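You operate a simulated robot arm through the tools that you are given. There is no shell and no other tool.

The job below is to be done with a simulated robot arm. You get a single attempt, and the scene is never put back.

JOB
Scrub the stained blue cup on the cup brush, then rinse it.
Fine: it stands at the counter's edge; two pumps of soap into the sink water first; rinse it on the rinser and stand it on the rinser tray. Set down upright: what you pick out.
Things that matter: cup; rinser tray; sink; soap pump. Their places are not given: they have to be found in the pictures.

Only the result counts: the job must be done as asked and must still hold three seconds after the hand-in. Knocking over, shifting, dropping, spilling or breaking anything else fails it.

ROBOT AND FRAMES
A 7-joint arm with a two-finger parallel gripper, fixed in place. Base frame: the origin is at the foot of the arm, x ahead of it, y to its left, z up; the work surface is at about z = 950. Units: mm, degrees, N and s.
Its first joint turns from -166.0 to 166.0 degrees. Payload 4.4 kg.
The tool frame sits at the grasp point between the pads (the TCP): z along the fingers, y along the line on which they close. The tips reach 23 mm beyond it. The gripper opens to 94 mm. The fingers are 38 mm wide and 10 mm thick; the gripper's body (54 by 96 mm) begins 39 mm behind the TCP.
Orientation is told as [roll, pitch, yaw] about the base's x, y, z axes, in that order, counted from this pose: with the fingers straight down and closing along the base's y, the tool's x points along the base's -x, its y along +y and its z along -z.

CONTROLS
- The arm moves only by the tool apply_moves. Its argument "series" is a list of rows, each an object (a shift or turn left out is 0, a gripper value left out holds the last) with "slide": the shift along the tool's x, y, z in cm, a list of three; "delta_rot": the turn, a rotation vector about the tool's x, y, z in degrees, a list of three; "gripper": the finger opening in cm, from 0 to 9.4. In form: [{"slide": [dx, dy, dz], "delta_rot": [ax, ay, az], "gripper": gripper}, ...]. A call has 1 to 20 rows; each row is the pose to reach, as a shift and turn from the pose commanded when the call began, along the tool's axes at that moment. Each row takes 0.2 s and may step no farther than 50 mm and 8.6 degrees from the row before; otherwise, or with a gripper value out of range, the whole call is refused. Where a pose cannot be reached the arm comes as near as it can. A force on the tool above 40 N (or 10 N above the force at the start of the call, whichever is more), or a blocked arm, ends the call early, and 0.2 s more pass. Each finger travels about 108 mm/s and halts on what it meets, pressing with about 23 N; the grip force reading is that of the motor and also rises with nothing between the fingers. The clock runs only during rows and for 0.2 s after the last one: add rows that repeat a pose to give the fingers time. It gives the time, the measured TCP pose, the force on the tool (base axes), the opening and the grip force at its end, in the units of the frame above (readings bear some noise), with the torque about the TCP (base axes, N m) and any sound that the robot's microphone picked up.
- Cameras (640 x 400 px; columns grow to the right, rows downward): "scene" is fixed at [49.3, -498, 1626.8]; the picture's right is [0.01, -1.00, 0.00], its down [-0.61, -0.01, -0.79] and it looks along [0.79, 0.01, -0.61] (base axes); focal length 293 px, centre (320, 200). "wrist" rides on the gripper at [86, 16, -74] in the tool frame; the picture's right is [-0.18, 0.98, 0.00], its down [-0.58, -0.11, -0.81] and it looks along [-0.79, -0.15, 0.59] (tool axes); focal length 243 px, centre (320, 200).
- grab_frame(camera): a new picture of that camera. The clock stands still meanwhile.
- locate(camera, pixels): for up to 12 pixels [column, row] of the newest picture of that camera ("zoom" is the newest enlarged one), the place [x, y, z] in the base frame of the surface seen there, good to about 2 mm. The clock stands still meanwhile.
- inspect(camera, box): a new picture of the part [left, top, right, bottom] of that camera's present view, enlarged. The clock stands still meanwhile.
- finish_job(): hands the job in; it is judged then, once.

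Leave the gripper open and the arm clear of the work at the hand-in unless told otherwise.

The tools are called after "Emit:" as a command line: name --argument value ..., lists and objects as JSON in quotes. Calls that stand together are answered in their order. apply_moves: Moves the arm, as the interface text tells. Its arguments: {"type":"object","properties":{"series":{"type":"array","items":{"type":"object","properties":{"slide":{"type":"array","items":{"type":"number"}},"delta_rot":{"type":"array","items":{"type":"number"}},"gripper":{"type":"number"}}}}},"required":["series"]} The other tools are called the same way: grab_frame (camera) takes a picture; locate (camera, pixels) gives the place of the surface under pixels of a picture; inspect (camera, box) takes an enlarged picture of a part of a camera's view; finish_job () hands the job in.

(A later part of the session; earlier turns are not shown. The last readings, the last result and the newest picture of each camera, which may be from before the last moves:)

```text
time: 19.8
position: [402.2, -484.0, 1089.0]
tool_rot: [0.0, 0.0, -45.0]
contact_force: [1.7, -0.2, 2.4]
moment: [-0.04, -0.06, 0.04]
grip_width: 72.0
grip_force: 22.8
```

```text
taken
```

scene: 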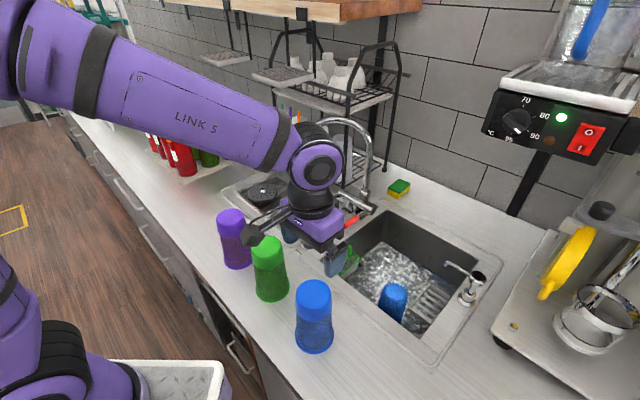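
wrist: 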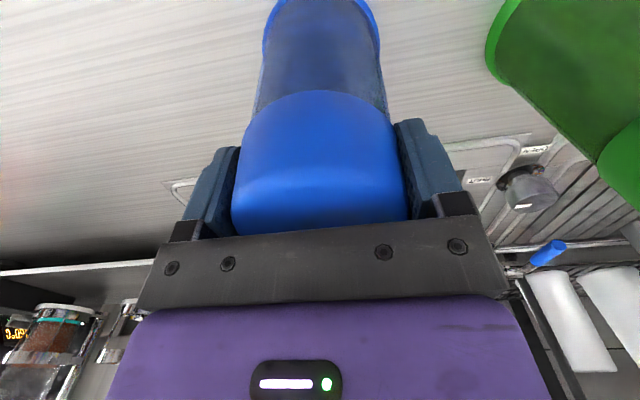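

Gripped: opening 72 mm at 23 N. I'll lift straight up 130 mm and check that the cup comes along.

Emit:
apply_moves --series '[{"slide": [0, 0, -1.5]}, {"slide": [0, 0, -4]}, {"slide": [0, 0, -7]}, {"slide": [0, 0, -10]}, {"slide": [0, 0, -13]}, {"slide": [0, 0, -13]}]'

Emit:
grab_frame --camera "scene"

Emit:
grab_frame --camera "wrist"

```text
time: 21.2
position: [401.3, -483.3, 1217.5]
tool_rot: [0.0, 0.0, -45.0]
contact_force: [-0.7, -0.1, -1.4]
moment: [-0.03, 0.01, 0.02]
grip_width: 72.1
grip_force: 22.5
```

```text
taken
```

scene: 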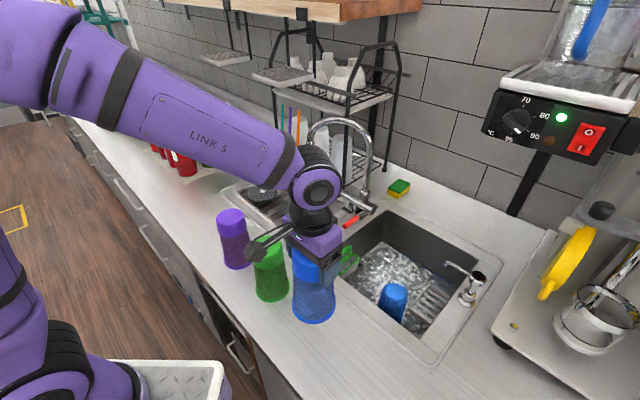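

```text
taken
```

wrist: 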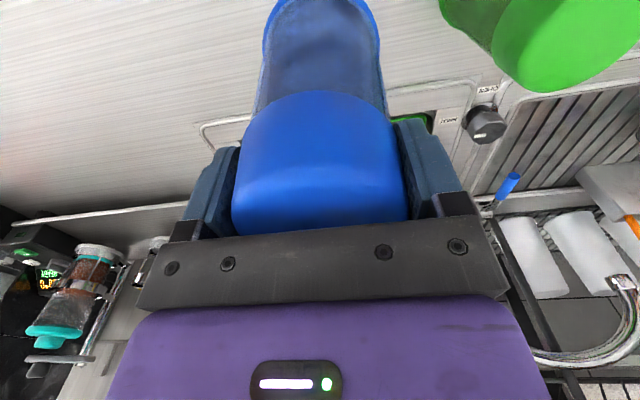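

The cup is held and upright. I'll carry it to just above the brush at (518, −697), lowering slightly on the way (mouth at about z 1026, above the brush top at 954).

Emit:
apply_moves --series '[{"slide": [-2.5, -0.7, 0.5]}, {"slide": [-6, -1.7, 1.2]}, {"slide": [-10, -2.9, 2]}, {"slide": [-14, -4.1, 3]}, {"slide": [-18, -5.2, 4]}, {"slide": [-21.5, -6.2, 5]}, {"slide": [-23.4, -6.79, 5]}, {"slide": [-23.4, -6.79, 5]}]'

Emit:
grab_frame --camera "scene"

Emit:
inspect --camera "scene" --box '[330, 170, 490, 340]'

Emit:
grab_frame --camera "wrist"

```text
time: 23.0
position: [520.0, -699.0, 1169.3]
tool_rot: [0.0, 0.1, -45.0]
contact_force: [0.2, 0.5, -2.5]
moment: [0.01, -0.01, 0.03]
grip_width: 71.9
grip_force: 22.8
```

```text
taken
```

scene: 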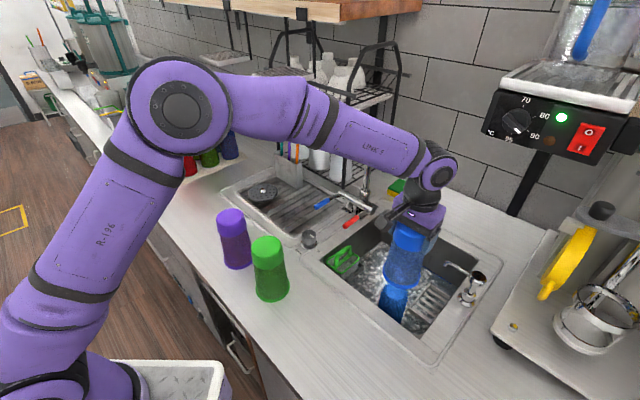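

```text
2.35 times, centred on (410, 255) of scene
```

zoom: 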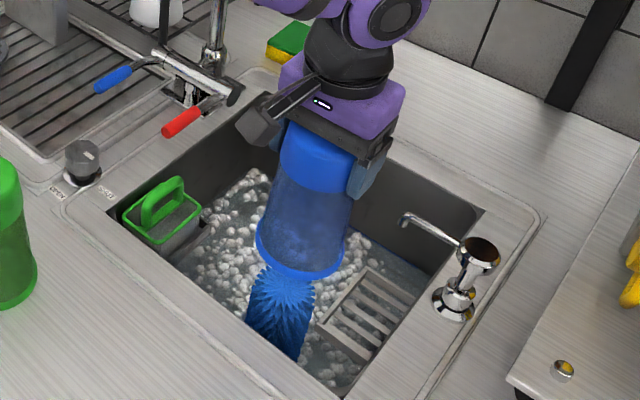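

```text
taken
```

wrist: 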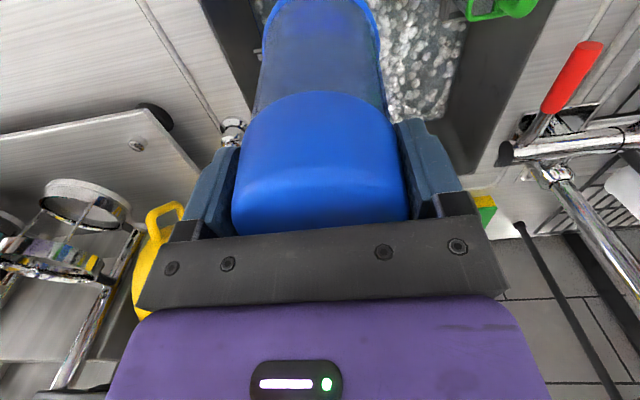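

The cup hangs over the brush. I'll check the rim of the cup against the brush axis in this zoom.

Emit:
locate --camera "zoom" --pixels '[[260, 245], [341, 265], [300, 276], [281, 271], [322, 276], [303, 150], [280, 150], [352, 165], [285, 300], [262, 305], [308, 310], [280, 350]]'

```text
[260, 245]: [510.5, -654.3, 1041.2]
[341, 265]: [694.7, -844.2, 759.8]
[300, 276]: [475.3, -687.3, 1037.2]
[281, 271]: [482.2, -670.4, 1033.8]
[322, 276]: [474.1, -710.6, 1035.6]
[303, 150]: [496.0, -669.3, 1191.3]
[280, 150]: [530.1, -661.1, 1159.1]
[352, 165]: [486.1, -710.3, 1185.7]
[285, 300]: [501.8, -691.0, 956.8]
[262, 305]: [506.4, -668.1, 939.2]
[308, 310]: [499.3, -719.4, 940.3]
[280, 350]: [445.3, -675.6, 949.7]
```

The rim centre is about (517.5, −698) and the brush about (518, −697), so they line up. I'll lower the cup onto the brush, slowly once the rim reaches the brush top.

Emit:
apply_moves --series '[{"slide": [0, 0, 2.5]}, {"slide": [0, 0, 5.0]}, {"slide": [0, 0, 6.5]}, {"slide": [0, 0, 7.5]}, {"slide": [0, 0, 8.5]}, {"slide": [0, 0, 9.5]}, {"slide": [0, 0, 10.5]}]'

Emit:
inspect --camera "scene" --box '[330, 170, 490, 340]'

```text
time: 24.6
position: [519.0, -697.2, 1061.5]
tool_rot: [0.0, 0.0, -45.0]
contact_force: [-0.2, 0.5, -2.5]
moment: [-0.01, -0.03, -0.03]
grip_width: 72.1
grip_force: 23.1
```

```text
2.35 times, centred on (410, 255) of scene
```

zoom: 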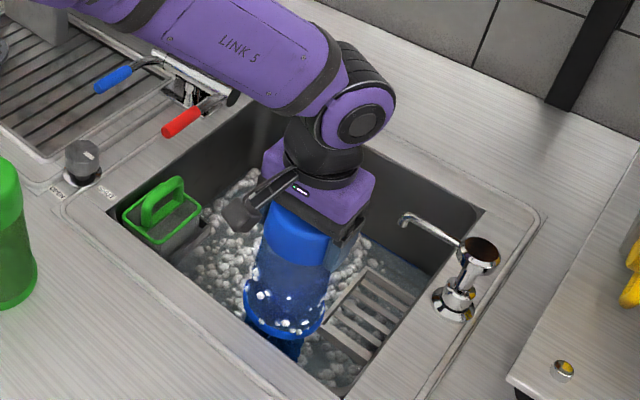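

The brush has entered the cup without any force and bubbles show on the cup. I'll lower further, 10 mm per step.

Emit:
apply_moves --series '[{"slide": [0, 0, 1]}, {"slide": [0, 0, 2]}, {"slide": [0, 0, 3]}, {"slide": [0, 0, 4]}, {"slide": [0, 0, 5]}, {"slide": [0, 0, 6]}, {"slide": [0, 0, 7]}, {"slide": [0, 0, 8]}]'

Emit:
inspect --camera "scene" --box '[330, 170, 490, 340]'

Emit:
grab_frame --camera "wrist"

```text
time: 26.4
position: [518.4, -698.2, 982.2]
tool_rot: [0.1, 0.0, -44.9]
contact_force: [0.0, -0.1, -0.6]
moment: [-0.01, -0.02, 0.01]
grip_width: 71.9
grip_force: 23.7
```

```text
2.35 times, centred on (410, 255) of scene
```

zoom: 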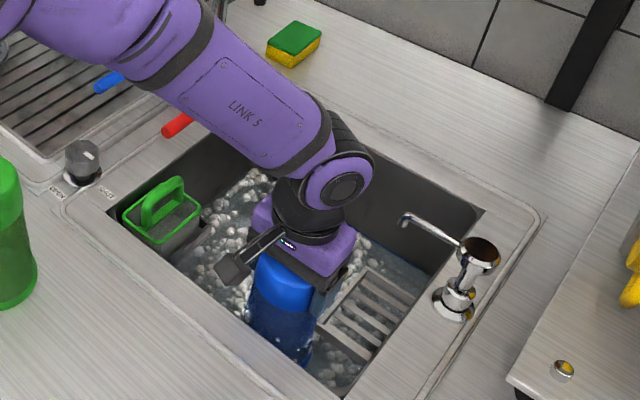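

```text
taken
```

wrist: 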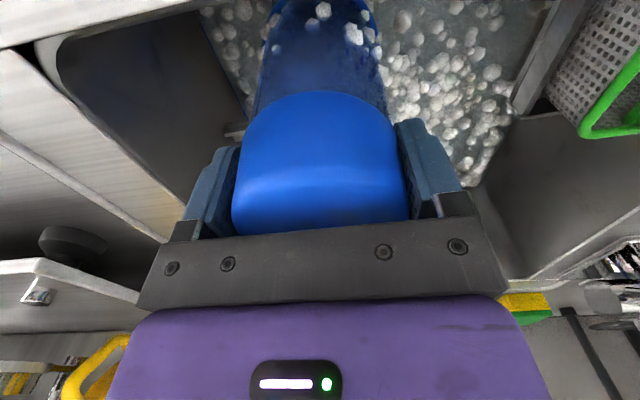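

Still no resistance. I'll go 34 mm further so the brush reaches nearly the bottom of the cup.

Emit:
apply_moves --series '[{"slide": [0, 0, 0.8]}, {"slide": [0, 0, 1.6]}, {"slide": [0, 0, 2.2]}, {"slide": [0, 0, 2.8]}, {"slide": [0, 0, 3.4]}, {"slide": [0, 0, 3.4]}]'

Emit:
inspect --camera "scene" --box '[330, 170, 490, 340]'

```text
time: 27.8
position: [518.7, -697.1, 949.3]
tool_rot: [0.0, 0.0, -45.0]
contact_force: [-0.7, 0.1, -1.8]
moment: [0.0, 0.0, -0.02]
grip_width: 71.7
grip_force: 23.2
```

```text
2.35 times, centred on (410, 255) of scene
```

zoom: 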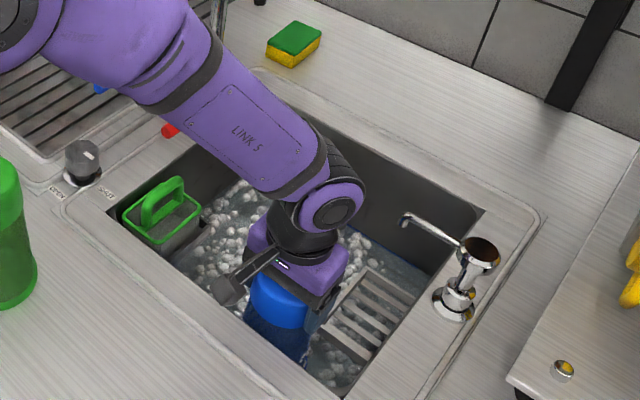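

The brush is about 145 mm inside the cup. Now I'll scrub with 60 mm up-and-down strokes combined with twists of up to ±24°.

Emit:
apply_moves --series '[{"slide": [0, 0, -3], "delta_rot": [0, 0, 8]}, {"slide": [0, 0, -6], "delta_rot": [0, 0, 16]}, {"slide": [0, 0, -3], "delta_rot": [0, 0, 24]}, {"slide": [0, 0, 0], "delta_rot": [0, 0, 24]}, {"slide": [0, 0, -3], "delta_rot": [0, 0, 16]}, {"slide": [0, 0, -6], "delta_rot": [0, 0, 8]}, {"slide": [0, 0, -3], "delta_rot": [0, 0, 0]}, {"slide": [0, 0, 0], "delta_rot": [0, 0, -8]}, {"slide": [0, 0, -3], "delta_rot": [0, 0, -16]}, {"slide": [0, 0, -6], "delta_rot": [0, 0, -24]}, {"slide": [0, 0, -3], "delta_rot": [0, 0, -24]}, {"slide": [0, 0, 0], "delta_rot": [0, 0, -16]}, {"slide": [0, 0, -3], "delta_rot": [0, 0, -8]}, {"slide": [0, 0, -6], "delta_rot": [0, 0, 0]}, {"slide": [0, 0, -3], "delta_rot": [0, 0, 8]}, {"slide": [0, 0, 0], "delta_rot": [0, 0, 16]}, {"slide": [0, 0, -3], "delta_rot": [0, 0, 8]}, {"slide": [0, 0, -6], "delta_rot": [0, 0, 0]}, {"slide": [0, 0, -3], "delta_rot": [0, 0, 0]}, {"slide": [0, 0, 0], "delta_rot": [0, 0, 0]}]'

Emit:
inspect --camera "scene" --box '[330, 170, 490, 340]'

Emit:
grab_frame --camera "wrist"

```text
time: 32.0
position: [519.6, -699.1, 949.1]
tool_rot: [0.0, -0.1, -45.1]
contact_force: [-0.5, -0.1, -1.6]
moment: [-0.02, 0.01, -0.01]
grip_width: 71.8
grip_force: 23.1
```

```text
2.35 times, centred on (410, 255) of scene
```

zoom: 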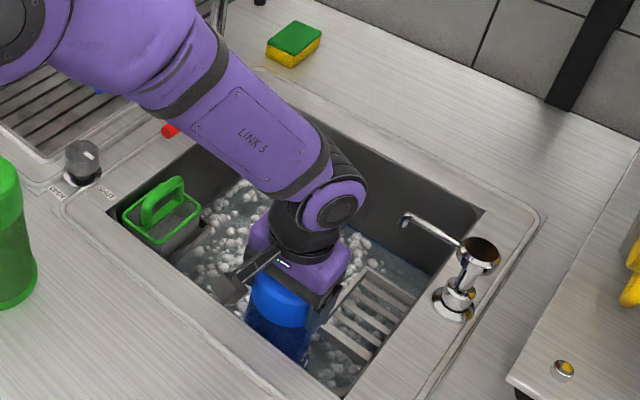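

```text
taken
```

wrist: 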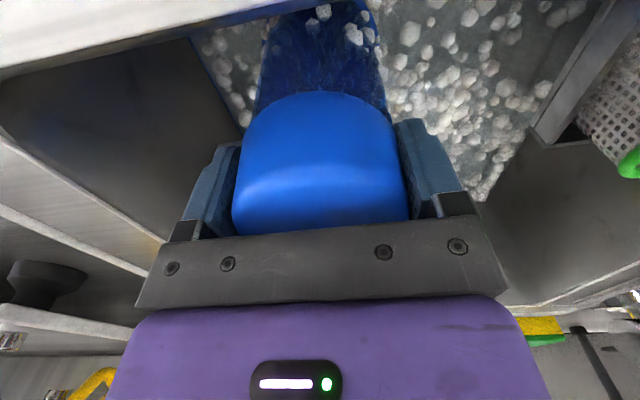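

No sound or resistance was reported. I'll do a second, longer set of strokes (90 mm) with twists to be thorough, then look at the cup.

Emit:
apply_moves --series '[{"slide": [0, 0, -4.5], "delta_rot": [0, 0, 8]}, {"slide": [0, 0, -9], "delta_rot": [0, 0, 16]}, {"slide": [0, 0, -4.5], "delta_rot": [0, 0, 24]}, {"slide": [0, 0, 0], "delta_rot": [0, 0, 24]}, {"slide": [0, 0, -4.5], "delta_rot": [0, 0, 16]}, {"slide": [0, 0, -9], "delta_rot": [0, 0, 8]}, {"slide": [0, 0, -4.5], "delta_rot": [0, 0, 0]}, {"slide": [0, 0, 0], "delta_rot": [0, 0, -8]}, {"slide": [0, 0, -4.5], "delta_rot": [0, 0, -16]}, {"slide": [0, 0, -9], "delta_rot": [0, 0, -24]}, {"slide": [0, 0, -4.5], "delta_rot": [0, 0, -24]}, {"slide": [0, 0, 0], "delta_rot": [0, 0, -16]}, {"slide": [0, 0, -4.5], "delta_rot": [0, 0, -8]}, {"slide": [0, 0, -9], "delta_rot": [0, 0, 0]}, {"slide": [0, 0, -4.5], "delta_rot": [0, 0, 8]}, {"slide": [0, 0, 0], "delta_rot": [0, 0, 16]}, {"slide": [0, 0, -4.5], "delta_rot": [0, 0, 8]}, {"slide": [0, 0, -9], "delta_rot": [0, 0, 0]}, {"slide": [0, 0, -4.5], "delta_rot": [0, 0, 0]}, {"slide": [0, 0, 0], "delta_rot": [0, 0, 0]}]'

Emit:
apply_moves --series '[{"slide": [0, 0, -3]}, {"slide": [0, 0, -6]}, {"slide": [0, 0, -9]}, {"slide": [0, 0, -12]}, {"slide": [0, 0, -15.5]}, {"slide": [0, 0, -19]}, {"slide": [0, 0, -22]}, {"slide": [0, 0, -22]}]'

Emit:
inspect --camera "scene" --box '[330, 170, 490, 340]'

Emit:
grab_frame --camera "wrist"

```text
time: 36.2
position: [519.2, -698.2, 949.1]
tool_rot: [0.0, -0.3, -44.9]
contact_force: [-0.5, 0.5, -0.8]
moment: [0.0, -0.02, -0.04]
grip_width: 71.8
grip_force: 22.6
```

```text
time: 38.0
position: [518.3, -700.6, 1170.0]
tool_rot: [0.0, 0.0, -45.0]
contact_force: [0.3, 0.0, -1.3]
moment: [0.04, 0.02, 0.01]
grip_width: 71.6
grip_force: 22.9
```

```text
2.35 times, centred on (410, 255) of scene
```

zoom: 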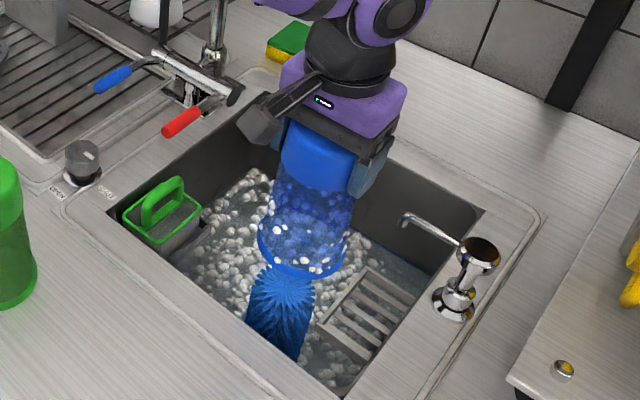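

```text
taken
```

wrist: 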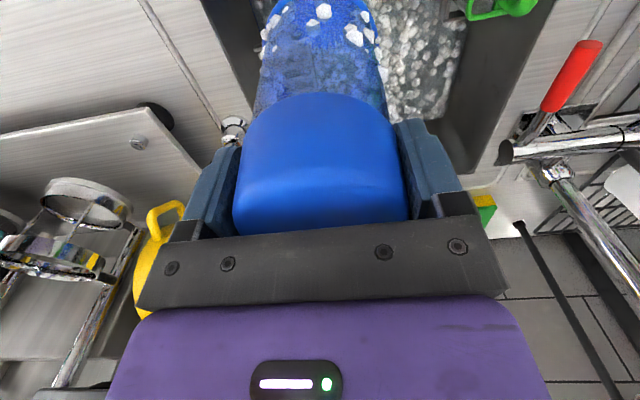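

The cup's wall looks brighter now, with bubbles on it. I'll zoom in to see whether any stain is left.

Emit:
inspect --camera "scene" --box '[385, 215, 430, 295]'

Emit:
inspect --camera "wrist" --box '[230, 0, 410, 120]'

```text
5.00 times, centred on (408, 255) of scene
```

zoom: 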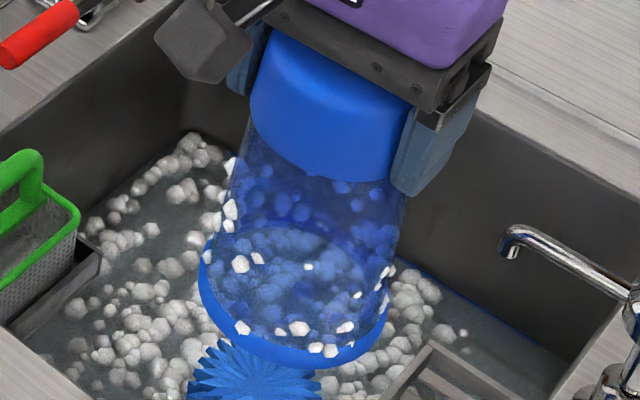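

```text
3.33 times, centred on (320, 60) of wrist
```

zoom: 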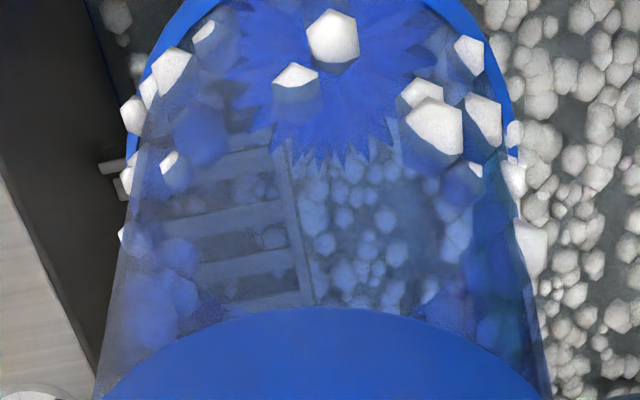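

The wall is now see-through with suds inside and out. To be thorough at the cup's closed end, I'll go down once more, slightly deeper (TCP about z 938), and do a few more strokes.

Emit:
apply_moves --series '[{"slide": [0, 0, 3]}, {"slide": [0, 0, 6]}, {"slide": [0, 0, 8]}, {"slide": [0, 0, 10]}, {"slide": [0, 0, 12]}, {"slide": [0, 0, 14]}, {"slide": [0, 0, 16]}, {"slide": [0, 0, 18]}, {"slide": [0, 0, 20]}, {"slide": [0, 0, 21.5]}, {"slide": [0, 0, 22.5]}, {"slide": [0, 0, 23.1]}]'

Emit:
inspect --camera "scene" --box '[330, 170, 490, 340]'

```text
time: 40.6
position: [518.1, -696.9, 939.6]
tool_rot: [-0.1, -0.1, -45.0]
contact_force: [-0.1, 3.2, 10.6]
moment: [0.01, 0.02, 0.0]
grip_width: 72.0
grip_force: 23.3
```

```text
2.35 times, centred on (410, 255) of scene
```

zoom: 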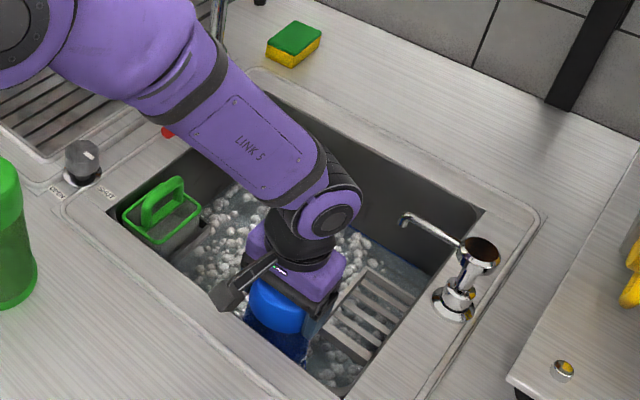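

Now about 10 N pushes back, so the brush top touches the cup's closed end. I'll do a few more strokes with twists, staying 4 mm above that, and then lift out.

Emit:
apply_moves --series '[{"slide": [0, 0, -3], "delta_rot": [0, 0, 8]}, {"slide": [0, 0, -6], "delta_rot": [0, 0, 16]}, {"slide": [0, 0, -3], "delta_rot": [0, 0, 24]}, {"slide": [0, 0, -0.4], "delta_rot": [0, 0, 24]}, {"slide": [0, 0, -3], "delta_rot": [0, 0, 16]}, {"slide": [0, 0, -6], "delta_rot": [0, 0, 8]}, {"slide": [0, 0, -3], "delta_rot": [0, 0, 0]}, {"slide": [0, 0, -0.4], "delta_rot": [0, 0, -8]}, {"slide": [0, 0, -3], "delta_rot": [0, 0, -16]}, {"slide": [0, 0, -6], "delta_rot": [0, 0, -24]}, {"slide": [0, 0, -3], "delta_rot": [0, 0, -24]}, {"slide": [0, 0, -0.4], "delta_rot": [0, 0, -16]}, {"slide": [0, 0, -3], "delta_rot": [0, 0, -8]}, {"slide": [0, 0, -6], "delta_rot": [0, 0, 0]}, {"slide": [0, 0, -3], "delta_rot": [0, 0, 0]}, {"slide": [0, 0, -0.4], "delta_rot": [0, 0, 0]}]'

Emit:
apply_moves --series '[{"slide": [0, 0, -3]}, {"slide": [0, 0, -6]}, {"slide": [0, 0, -9]}, {"slide": [0, 0, -12]}, {"slide": [0, 0, -15.5]}, {"slide": [0, 0, -19]}, {"slide": [0, 0, -23]}, {"slide": [0, 0, -26]}, {"slide": [0, 0, -26]}]'

Emit:
inspect --camera "scene" --box '[330, 170, 490, 340]'

Emit:
grab_frame --camera "wrist"

```text
time: 44.0
position: [520.4, -699.6, 941.5]
tool_rot: [0.0, 0.0, -45.0]
contact_force: [-0.1, -0.6, -1.0]
moment: [-0.03, -0.02, 0.0]
grip_width: 71.9
grip_force: 22.6
```

```text
time: 46.0
position: [520.5, -697.0, 1201.1]
tool_rot: [-0.1, -0.1, -45.0]
contact_force: [-0.8, 0.4, -1.8]
moment: [0.03, 0.02, -0.01]
grip_width: 72.1
grip_force: 22.9
```

```text
2.35 times, centred on (410, 255) of scene
```

zoom: 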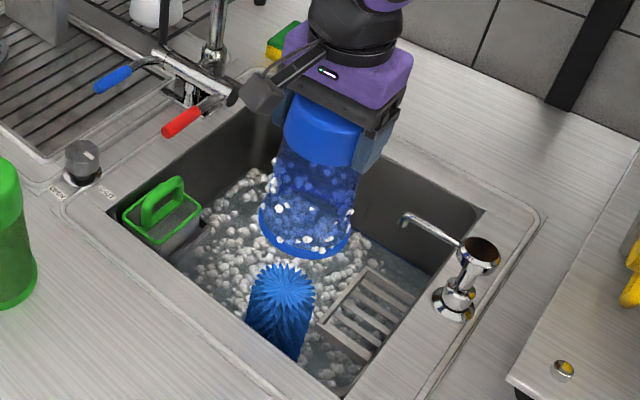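

```text
taken
```

wrist: 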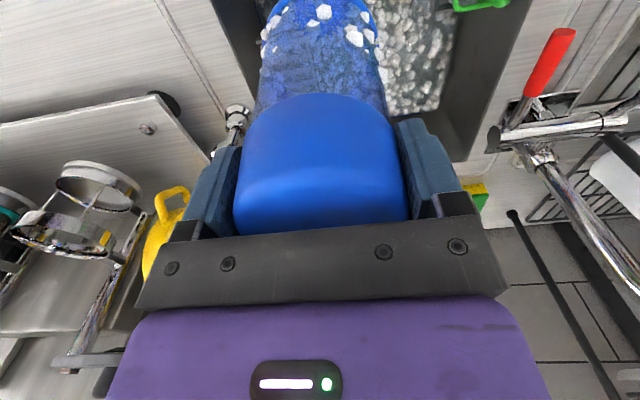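

The cup is scrubbed. Before carrying it to the rinser, I'll map what stands around it: the cutlery holder, tap spout, rack and tray.

Emit:
grab_frame --camera "scene"

Emit:
inspect --camera "scene" --box '[220, 90, 400, 250]'

Emit:
locate --camera "scene" --pixels '[[283, 175], [279, 112], [289, 115], [298, 125], [280, 160], [300, 185], [322, 125], [340, 118], [370, 150], [366, 190], [330, 210], [356, 220]]'

Emit:
locate --camera "scene" --pixels '[[263, 188], [249, 190], [276, 190], [262, 182], [262, 200], [240, 195], [305, 235], [345, 205], [285, 215], [310, 215], [325, 200], [300, 200]]'

```text
taken
```

scene: 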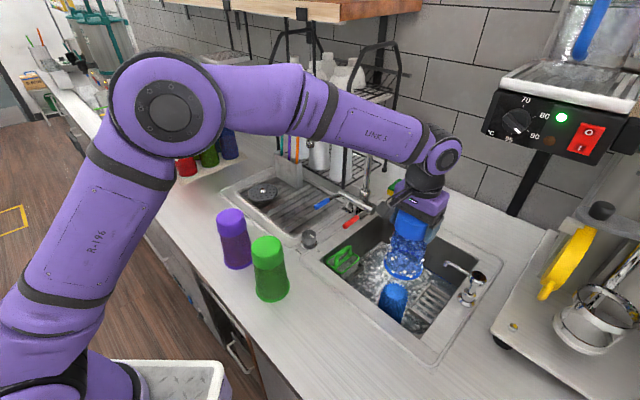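

```text
2.50 times, centred on (310, 170) of scene
```

zoom: 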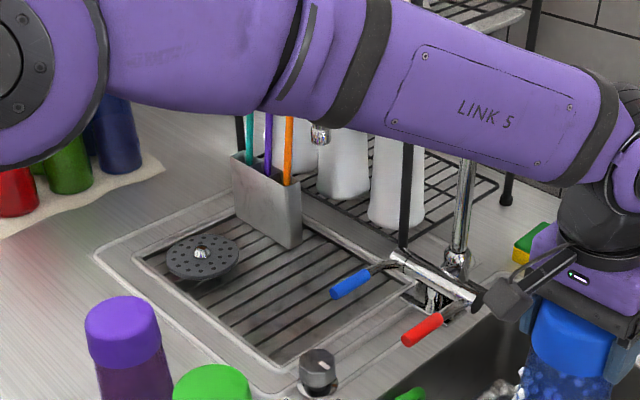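

```text
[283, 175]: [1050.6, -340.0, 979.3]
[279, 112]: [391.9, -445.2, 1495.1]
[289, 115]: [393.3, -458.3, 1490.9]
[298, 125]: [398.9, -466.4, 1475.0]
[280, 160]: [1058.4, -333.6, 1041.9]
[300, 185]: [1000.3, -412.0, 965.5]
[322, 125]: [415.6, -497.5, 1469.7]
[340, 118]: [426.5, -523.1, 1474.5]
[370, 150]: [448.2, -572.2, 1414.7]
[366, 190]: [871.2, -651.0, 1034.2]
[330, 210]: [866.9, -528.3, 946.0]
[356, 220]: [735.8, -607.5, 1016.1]
```

```text
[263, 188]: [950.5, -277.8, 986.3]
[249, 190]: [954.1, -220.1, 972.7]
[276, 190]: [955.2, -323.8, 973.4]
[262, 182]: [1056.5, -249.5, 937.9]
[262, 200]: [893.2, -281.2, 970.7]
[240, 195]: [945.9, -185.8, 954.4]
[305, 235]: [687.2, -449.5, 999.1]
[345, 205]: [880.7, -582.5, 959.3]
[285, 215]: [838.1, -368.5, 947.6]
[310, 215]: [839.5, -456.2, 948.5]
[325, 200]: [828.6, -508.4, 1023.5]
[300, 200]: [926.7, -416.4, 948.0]
```

The disc (rinser) is centred near (948, −272) with its top at z≈972. The tap's spout arches over the tray but the arm hides it now. I'll carry the cup high over to about (540, −260, 1360), so that the scene camera sees the whole tray and tap.

Emit:
apply_moves --series '[{"slide": [3.2, 1.2, -2.4]}, {"slide": [6.4, 2.5, -4.8]}, {"slide": [9.6, 3.7, -7.1]}, {"slide": [12.8, 4.9, -9.5]}, {"slide": [16.05, 6.15, -11.9]}, {"slide": [17.97, 9.89, -12.5], "delta_rot": [0, 0, -3.5]}, {"slide": [19.9, 13.6, -13.0], "delta_rot": [0, 0, -7]}, {"slide": [21.8, 17.4, -13.6], "delta_rot": [0, 0, -10.5]}, {"slide": [23.7, 21.1, -14.2], "delta_rot": [0, 0, -14]}, {"slide": [25.6, 24.8, -14.8], "delta_rot": [0, 0, -17.5]}, {"slide": [27.6, 28.6, -15.3], "delta_rot": [0, 0, -21]}, {"slide": [29.48, 32.31, -15.9], "delta_rot": [0, 0, -25]}, {"slide": [29.48, 32.31, -15.9], "delta_rot": [0, 0, -25]}]'

Emit:
grab_frame --camera "scene"

Emit:
grab_frame --camera "wrist"

```text
time: 48.8
position: [538.7, -258.1, 1362.4]
tool_rot: [-0.1, 0.0, -20.0]
contact_force: [-0.3, -0.4, -2.0]
moment: [0.02, -0.03, -0.01]
grip_width: 72.2
grip_force: 23.3
```

```text
taken
```

scene: 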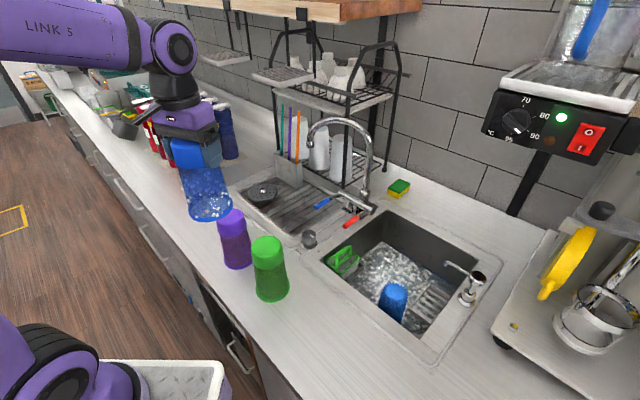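

```text
taken
```

wrist: 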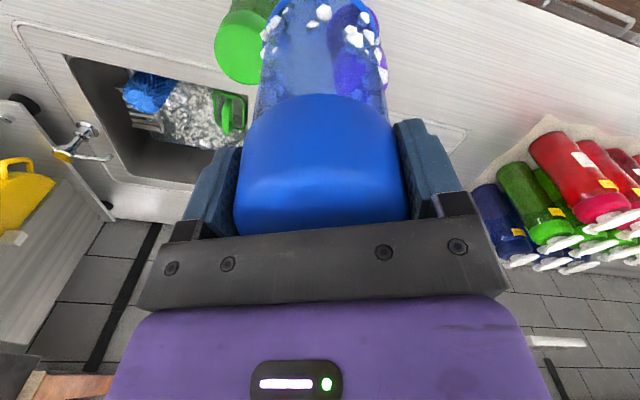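

The tap and tray are visible now. I'll zoom in and measure the spout, the handles in the holder, the shelf and the tray.

Emit:
inspect --camera "scene" --box '[220, 40, 420, 250]'

Emit:
locate --camera "scene" --pixels '[[310, 140], [310, 132], [320, 122], [340, 118], [360, 128], [370, 150], [370, 175], [281, 110], [290, 112], [298, 115], [280, 140], [290, 150]]'

Emit:
locate --camera "scene" --pixels '[[263, 190], [245, 193], [278, 192], [262, 185], [263, 202], [280, 75], [320, 92], [350, 105], [385, 95], [347, 130], [320, 155], [340, 165]]'

Emit:
inspect --camera "scene" --box '[225, 160, 385, 260]'

```text
1.90 times, centred on (320, 145) of scene
```

zoom: 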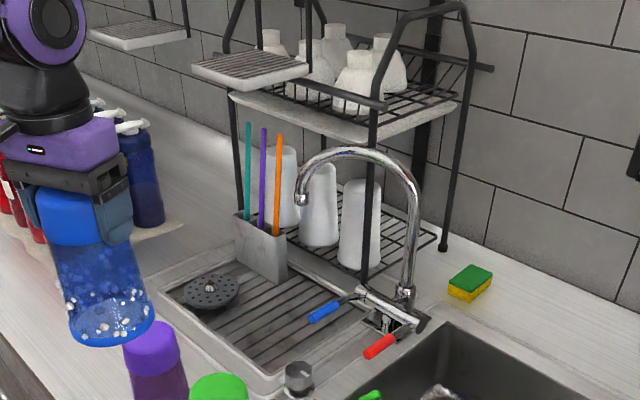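

```text
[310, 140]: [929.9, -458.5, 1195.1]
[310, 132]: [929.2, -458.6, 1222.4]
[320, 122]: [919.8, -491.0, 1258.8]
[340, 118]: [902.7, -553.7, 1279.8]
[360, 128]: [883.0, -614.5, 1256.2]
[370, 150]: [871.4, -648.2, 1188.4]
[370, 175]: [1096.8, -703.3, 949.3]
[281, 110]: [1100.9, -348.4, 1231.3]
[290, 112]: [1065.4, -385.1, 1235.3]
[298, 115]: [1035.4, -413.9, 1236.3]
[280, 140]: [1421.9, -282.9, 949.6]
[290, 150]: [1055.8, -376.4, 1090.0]
```

```text
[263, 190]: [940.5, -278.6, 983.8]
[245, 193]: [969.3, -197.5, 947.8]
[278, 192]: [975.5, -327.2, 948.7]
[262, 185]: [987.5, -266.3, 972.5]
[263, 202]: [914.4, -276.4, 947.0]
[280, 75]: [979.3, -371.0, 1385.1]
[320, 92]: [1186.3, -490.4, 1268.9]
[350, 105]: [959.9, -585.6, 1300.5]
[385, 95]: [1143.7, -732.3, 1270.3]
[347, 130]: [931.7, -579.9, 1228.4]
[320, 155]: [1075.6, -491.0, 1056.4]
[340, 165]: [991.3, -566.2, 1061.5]
```

```text
4.00 times, centred on (305, 210) of scene
```

zoom: 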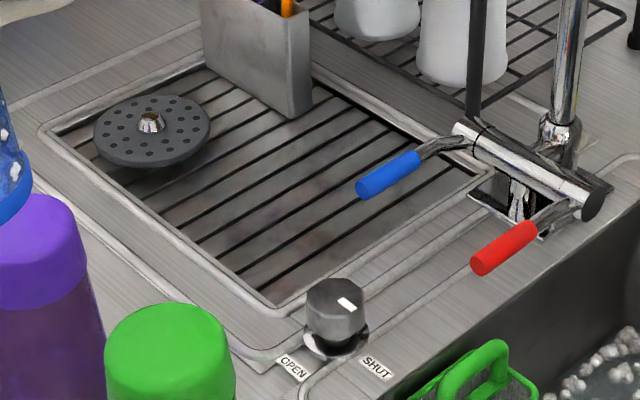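

The spout tip is at (930, −458, ~1190), the arch tops out at z≈1280, and a small hanging shelf is near (979, −371, 1385). I need the shelf's extent, so I'll zoom in on it.

Emit:
inspect --camera "scene" --box '[190, 0, 350, 120]'

Emit:
locate --camera "scene" --pixels '[[253, 74], [263, 83], [290, 79], [314, 75], [300, 65], [275, 68], [303, 35], [264, 72], [225, 55], [202, 58], [215, 65], [248, 58]]'

Emit:
locate --camera "scene" --pixels '[[235, 193], [240, 190], [296, 236], [297, 229], [345, 205], [350, 198], [290, 190], [305, 193], [270, 170], [275, 172], [260, 205], [281, 221]]'

```text
3.33 times, centred on (270, 60) of scene
```

zoom: 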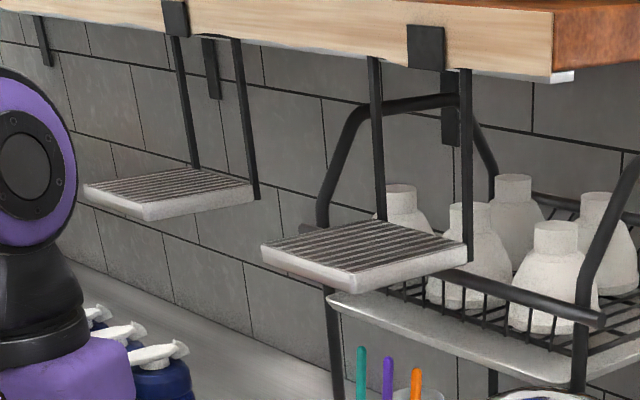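

```text
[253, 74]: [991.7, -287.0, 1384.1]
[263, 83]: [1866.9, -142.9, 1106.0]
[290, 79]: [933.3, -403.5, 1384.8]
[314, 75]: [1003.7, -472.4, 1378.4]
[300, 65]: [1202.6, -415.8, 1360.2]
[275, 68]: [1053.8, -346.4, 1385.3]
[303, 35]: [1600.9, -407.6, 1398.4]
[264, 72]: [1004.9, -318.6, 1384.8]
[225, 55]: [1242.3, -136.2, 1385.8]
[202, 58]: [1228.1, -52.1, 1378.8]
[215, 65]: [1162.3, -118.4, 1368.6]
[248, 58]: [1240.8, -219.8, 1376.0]
```

```text
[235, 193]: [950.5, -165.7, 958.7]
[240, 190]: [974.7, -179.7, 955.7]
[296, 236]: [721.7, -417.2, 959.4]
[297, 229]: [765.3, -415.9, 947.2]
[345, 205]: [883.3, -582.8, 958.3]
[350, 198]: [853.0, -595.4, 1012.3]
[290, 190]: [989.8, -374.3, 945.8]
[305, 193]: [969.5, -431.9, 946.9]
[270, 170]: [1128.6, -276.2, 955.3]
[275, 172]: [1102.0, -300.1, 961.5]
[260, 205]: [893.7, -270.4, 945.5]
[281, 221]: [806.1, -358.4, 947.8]
```

The shelf's nearest corner is at about (990, −287, 1370–1385), close above the rinser, so wrist clearance there is tight. I'll check the arm's shoulder height and the wrist's size to judge reach.

Emit:
locate --camera "scene" --pixels '[[20, 330], [50, 350], [60, 375], [110, 375], [90, 370], [10, 300], [175, 47], [170, 20], [172, 75], [180, 100], [150, 45], [60, 30]]'

Emit:
inspect --camera "scene" --box '[100, 0, 260, 230]'

```text
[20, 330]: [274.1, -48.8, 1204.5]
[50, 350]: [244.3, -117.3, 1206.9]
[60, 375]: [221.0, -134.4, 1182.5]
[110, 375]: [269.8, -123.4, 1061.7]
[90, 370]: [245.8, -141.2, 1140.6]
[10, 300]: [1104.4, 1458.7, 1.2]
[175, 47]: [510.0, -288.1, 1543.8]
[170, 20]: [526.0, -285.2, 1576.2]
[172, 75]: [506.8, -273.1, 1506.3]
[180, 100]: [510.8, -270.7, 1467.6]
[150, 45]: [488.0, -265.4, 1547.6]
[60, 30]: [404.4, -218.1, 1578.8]
```

```text
1.74 times, centred on (180, 115) of scene
```

zoom: 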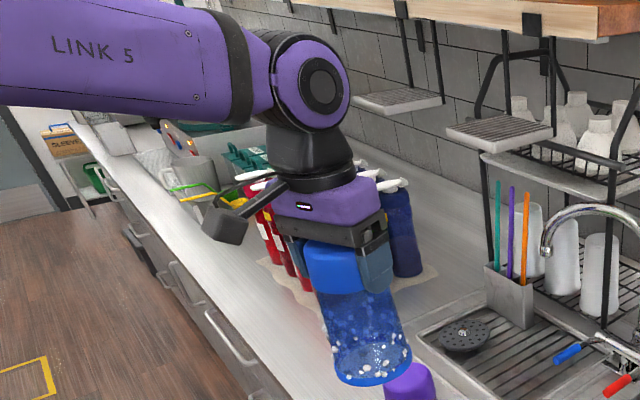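

The wrist's top sits about 220 mm above the TCP, so I must come to the rinser low from the front and stay under the shelf. I'll measure the disc and nozzle, and then the shelf's underside, precisely.

Emit:
inspect --camera "scene" --box '[238, 176, 288, 208]'

Emit:
locate --camera "zoom" --pixels '[[325, 150], [315, 165], [310, 185], [345, 185], [135, 180], [505, 190], [310, 80], [310, 265], [200, 120], [440, 120], [200, 240], [440, 245]]'

Emit:
inspect --camera "scene" --box '[245, 55, 325, 95]'

Emit:
locate --camera "zoom" --pixels '[[70, 158], [70, 175], [150, 205], [150, 222], [265, 240], [270, 255], [280, 225], [400, 210], [540, 175], [540, 190], [350, 90], [200, 170]]'

```text
12.50 times, centred on (263, 192) of scene
```

zoom: 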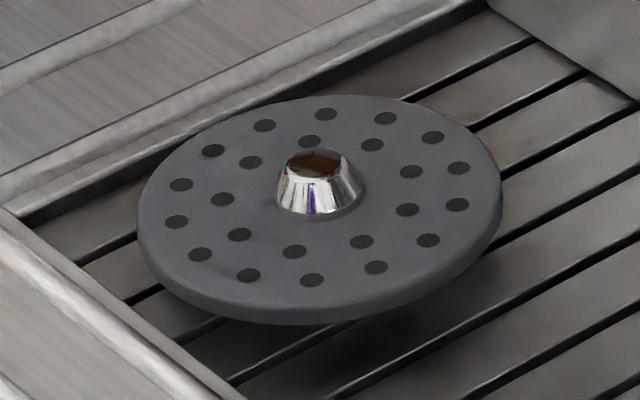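

```text
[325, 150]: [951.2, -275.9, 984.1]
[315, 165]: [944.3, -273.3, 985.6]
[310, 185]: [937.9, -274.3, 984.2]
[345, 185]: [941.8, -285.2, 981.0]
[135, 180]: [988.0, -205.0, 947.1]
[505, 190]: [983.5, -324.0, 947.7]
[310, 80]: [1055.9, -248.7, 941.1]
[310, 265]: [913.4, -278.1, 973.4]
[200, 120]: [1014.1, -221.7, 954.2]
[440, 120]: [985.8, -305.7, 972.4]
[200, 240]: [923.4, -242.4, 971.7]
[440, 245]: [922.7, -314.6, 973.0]
```

```text
8.00 times, centred on (285, 75) of scene
```

zoom: 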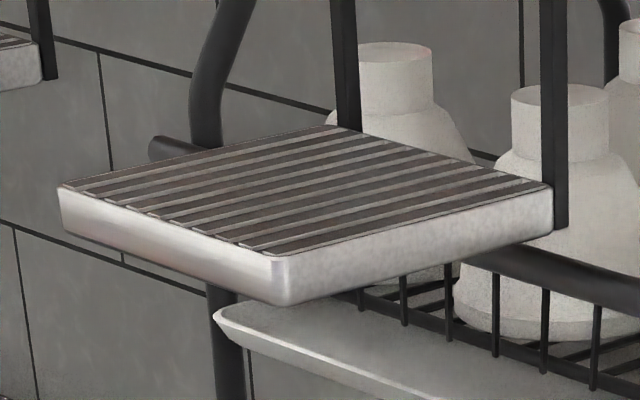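

```text
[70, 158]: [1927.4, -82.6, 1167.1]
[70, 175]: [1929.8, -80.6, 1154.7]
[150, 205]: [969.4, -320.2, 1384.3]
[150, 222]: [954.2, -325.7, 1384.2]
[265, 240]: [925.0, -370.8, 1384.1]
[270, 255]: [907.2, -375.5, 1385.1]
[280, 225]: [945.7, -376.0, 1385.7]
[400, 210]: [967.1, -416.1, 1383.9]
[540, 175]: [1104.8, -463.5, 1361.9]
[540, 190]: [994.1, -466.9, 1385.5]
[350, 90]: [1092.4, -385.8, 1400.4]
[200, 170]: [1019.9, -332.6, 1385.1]
```

The rinser's centre is (947, −274) with the disc top at z 972.5 and the nozzle top at about 986. The shelf's front-left edge stays about 41 mm behind that axis at z≈1365–1385. Now I'll check the cup's rim height in the hand, the bottles on the left and the wooden shelf.

Emit:
locate --camera "scene" --pixels '[[211, 220], [200, 217], [222, 218], [190, 205], [230, 205], [228, 140], [222, 105], [208, 130], [200, 110], [300, 8], [180, 3], [240, 5]]'

```text
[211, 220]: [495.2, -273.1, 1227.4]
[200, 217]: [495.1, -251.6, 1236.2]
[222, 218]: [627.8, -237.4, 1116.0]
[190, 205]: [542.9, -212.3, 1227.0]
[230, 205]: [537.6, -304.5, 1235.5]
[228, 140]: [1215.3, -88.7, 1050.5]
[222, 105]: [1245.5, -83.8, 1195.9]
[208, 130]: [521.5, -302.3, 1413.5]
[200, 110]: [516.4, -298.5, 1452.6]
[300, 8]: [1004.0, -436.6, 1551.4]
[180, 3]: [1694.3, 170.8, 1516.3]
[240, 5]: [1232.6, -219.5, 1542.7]
```

The rim is about 138 mm below the TCP, so the cup has not slipped. I'll carry it above the purple cup to a point in front of the rinser (r≈850, rim at about z 1004).

Emit:
apply_moves --series '[{"slide": [-3, 1.9, 1.0]}, {"slide": [-6, 3.7, 2.5]}, {"slide": [-9.1, 5.6, 4.2]}, {"slide": [-12.1, 7.5, 6.2]}, {"slide": [-15.2, 9.3, 8.5]}, {"slide": [-18.2, 11.2, 11]}, {"slide": [-20, 11.3, 13.8]}, {"slide": [-21.8, 11.4, 16.6]}, {"slide": [-23.5, 11.5, 19.3]}, {"slide": [-25.2, 11.65, 21.8]}, {"slide": [-25.2, 11.65, 21.8]}]'

Emit:
grab_frame --camera "scene"

Emit:
grab_frame --camera "wrist"

```text
time: 51.2
position: [813.9, -236.7, 1139.8]
tool_rot: [0.0, 0.0, -20.1]
contact_force: [-0.3, 0.3, -0.9]
moment: [-0.01, 0.03, -0.04]
grip_width: 71.9
grip_force: 22.6
```

```text
taken
```

scene: 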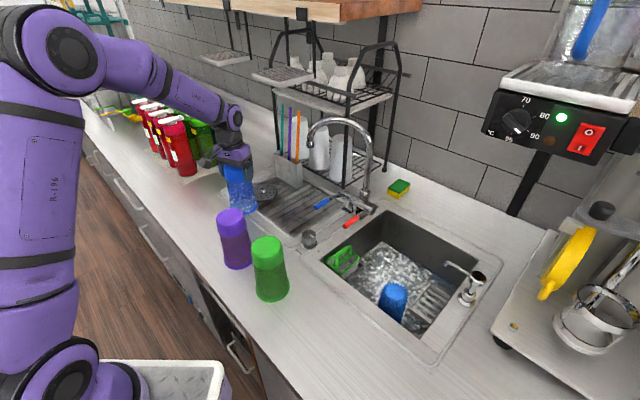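

```text
taken
```

wrist: 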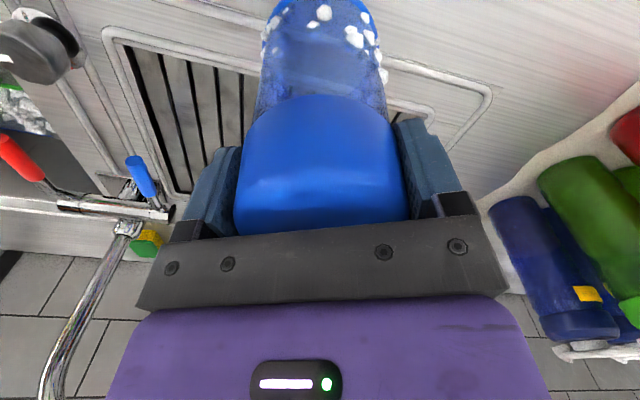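

I'm at (814, −237, 1140), with the rim about 15 mm above the nozzle's top. I'll slide outward in two parts, keeping low.

Emit:
apply_moves --series '[{"slide": [-2.7, 0.2, 0]}, {"slide": [-5.4, 0.4, 0]}, {"slide": [-8.2, 0.6, 0]}, {"slide": [-8.2, 0.6, 0]}]'

Emit:
inspect --camera "scene" --box '[180, 60, 340, 220]'

```text
time: 52.2
position: [894.9, -260.9, 1142.4]
tool_rot: [0.1, 0.0, -20.0]
contact_force: [0.1, -0.5, -1.8]
moment: [-0.02, -0.03, -0.02]
grip_width: 71.7
grip_force: 23.8
```

```text
2.50 times, centred on (260, 140) of scene
```

zoom: 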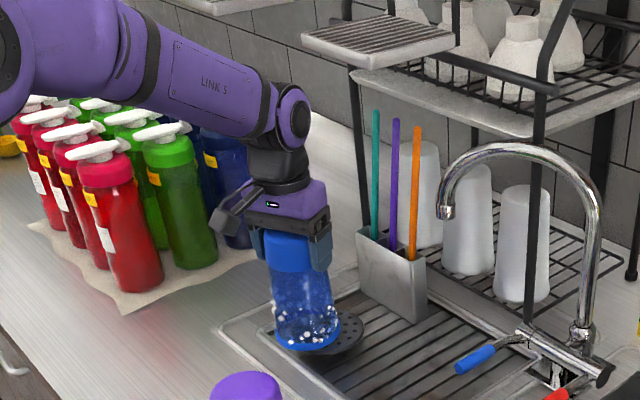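

The wrist is clear of the shelf. I'll go on to the rinser's axis at (947, −274).

Emit:
apply_moves --series '[{"slide": [-1.8, 0.2, 0]}, {"slide": [-3.6, 0.4, 0]}, {"slide": [-5.34, 0.55, 0]}, {"slide": [-5.34, 0.55, 0]}]'

Emit:
inspect --camera "scene" --box '[220, 70, 320, 220]'

Emit:
grab_frame --camera "wrist"

```text
time: 53.2
position: [946.2, -274.0, 1144.2]
tool_rot: [0.0, 0.1, -19.9]
contact_force: [-0.6, 0.7, -2.1]
moment: [-0.02, 0.01, 0.0]
grip_width: 72.0
grip_force: 23.1
```

```text
2.67 times, centred on (270, 145) of scene
```

zoom: 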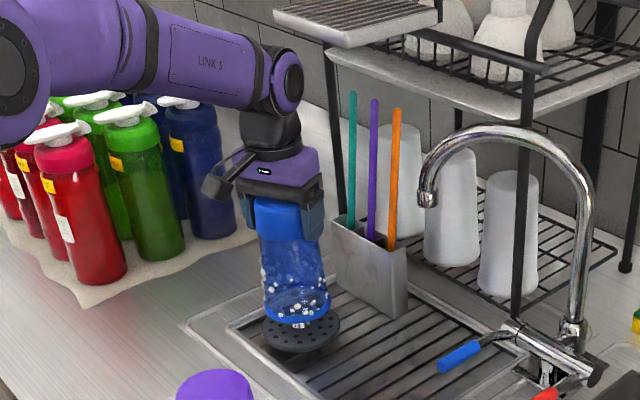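

```text
taken
```

wrist: 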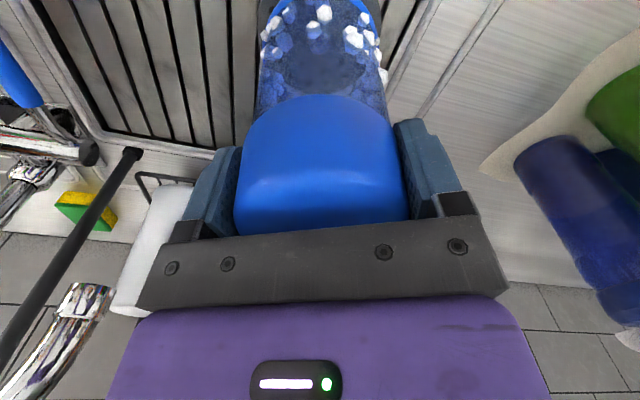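

The cup is over the rinser at (946, −274). I'll lower it 28 mm, until the nozzle is inside the rim, and look.

Emit:
apply_moves --series '[{"slide": [0, 0, 1]}, {"slide": [0, 0, 2]}, {"slide": [0, 0, 2.8]}, {"slide": [0, 0, 2.8]}]'

Emit:
inspect --camera "scene" --box '[230, 140, 300, 210]'

Emit:
locate --camera "zoom" --pixels '[[320, 250], [280, 240], [350, 235], [300, 250], [240, 270], [400, 270], [320, 310], [320, 285], [260, 290], [380, 290], [255, 215], [365, 215]]'

```text
time: 54.2
position: [946.4, -274.2, 1114.4]
tool_rot: [0.0, 0.0, -19.9]
contact_force: [0.0, 0.0, -1.7]
moment: [-0.02, 0.0, 0.0]
grip_width: 71.9
grip_force: 22.5
```

```text
5.71 times, centred on (265, 175) of scene
```

zoom: 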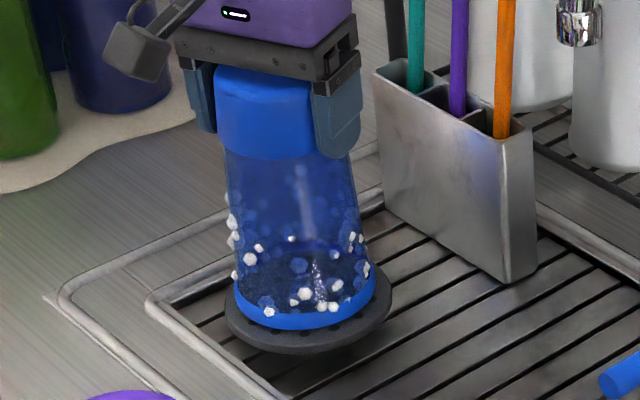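

```text
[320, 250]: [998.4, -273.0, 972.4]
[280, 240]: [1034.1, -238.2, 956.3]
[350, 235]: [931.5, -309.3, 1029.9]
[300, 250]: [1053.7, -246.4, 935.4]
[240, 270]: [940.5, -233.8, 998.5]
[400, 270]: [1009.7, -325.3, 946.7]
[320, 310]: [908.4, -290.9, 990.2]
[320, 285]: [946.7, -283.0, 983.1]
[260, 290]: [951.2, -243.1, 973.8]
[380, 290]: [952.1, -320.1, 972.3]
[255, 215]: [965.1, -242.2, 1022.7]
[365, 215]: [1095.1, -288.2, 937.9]
```

The rim is just above the disc and centred, with the nozzle inside the cup. I'll press down gently in 2 mm steps.

Emit:
apply_moves --series '[{"slide": [0, 0, 0.2]}, {"slide": [0, 0, 0.4]}, {"slide": [0, 0, 0.6]}, {"slide": [0, 0, 0.8]}, {"slide": [0, 0, 0.8]}]'

Emit:
inspect --camera "scene" --box '[230, 140, 300, 210]'

```text
time: 55.4
position: [947.2, -274.5, 1108.6]
tool_rot: [0.1, -0.2, -20.0]
contact_force: [-1.5, -3.1, 7.5]
moment: [-0.08, 0.32, 0.07]
grip_width: 71.7
grip_force: 23.0
```

```text
5.71 times, centred on (265, 175) of scene
```

zoom: 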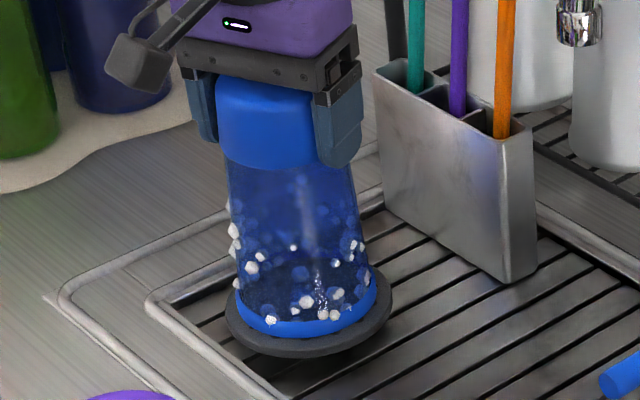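

Contact with about 7.5 N, but no water yet. I'll press a bit harder and hold.

Emit:
apply_moves --series '[{"slide": [0, 0, 0.2]}, {"slide": [0, 0, 0.4]}, {"slide": [0, 0, 0.6]}, {"slide": [0, 0, 0.6]}, {"slide": [0, 0, 0.6]}]'

Emit:
inspect --camera "scene" --box '[230, 140, 300, 210]'

```text
time: 56.6
position: [947.5, -272.7, 1102.0]
tool_rot: [-0.1, -0.1, -20.0]
contact_force: [3.2, -4.0, 14.4]
moment: [-0.17, -0.13, -0.01]
grip_width: 71.8
grip_force: 23.1
```

```text
5.71 times, centred on (265, 175) of scene
```

zoom: 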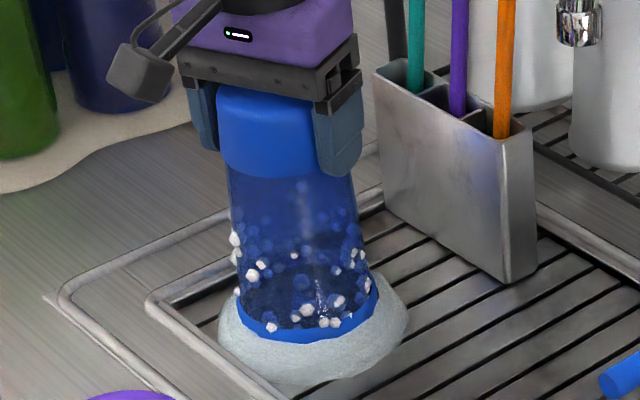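

Water is now spraying around the foot of the cup, so the rinser runs. I'll hold it pressed for 2 seconds and watch the suds.

Emit:
apply_moves --series '[{"slide": [0, 0, 0]}, {"slide": [0, 0, 0]}, {"slide": [0, 0, 0]}, {"slide": [0, 0, 0]}, {"slide": [0, 0, 0]}, {"slide": [0, 0, 0]}, {"slide": [0, 0, 0]}, {"slide": [0, 0, 0]}, {"slide": [0, 0, 0]}, {"slide": [0, 0, 0]}]'

Emit:
inspect --camera "scene" --box '[230, 140, 300, 210]'

```text
time: 58.8
position: [946.1, -274.4, 1101.4]
tool_rot: [0.0, 0.0, -20.0]
contact_force: [5.8, -2.9, 18.6]
moment: [-0.13, -0.35, 0.02]
grip_width: 71.8
grip_force: 23.1
```

```text
5.71 times, centred on (265, 175) of scene
```

zoom: 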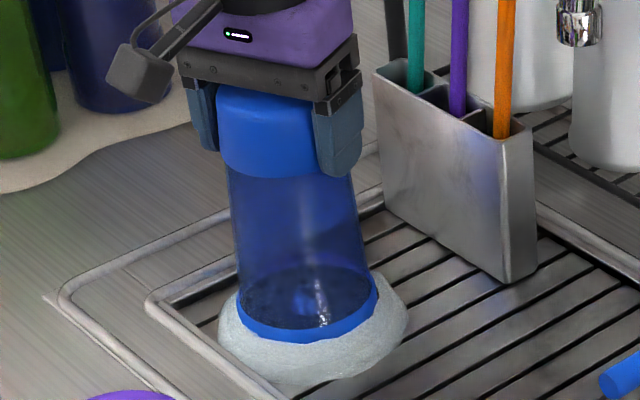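

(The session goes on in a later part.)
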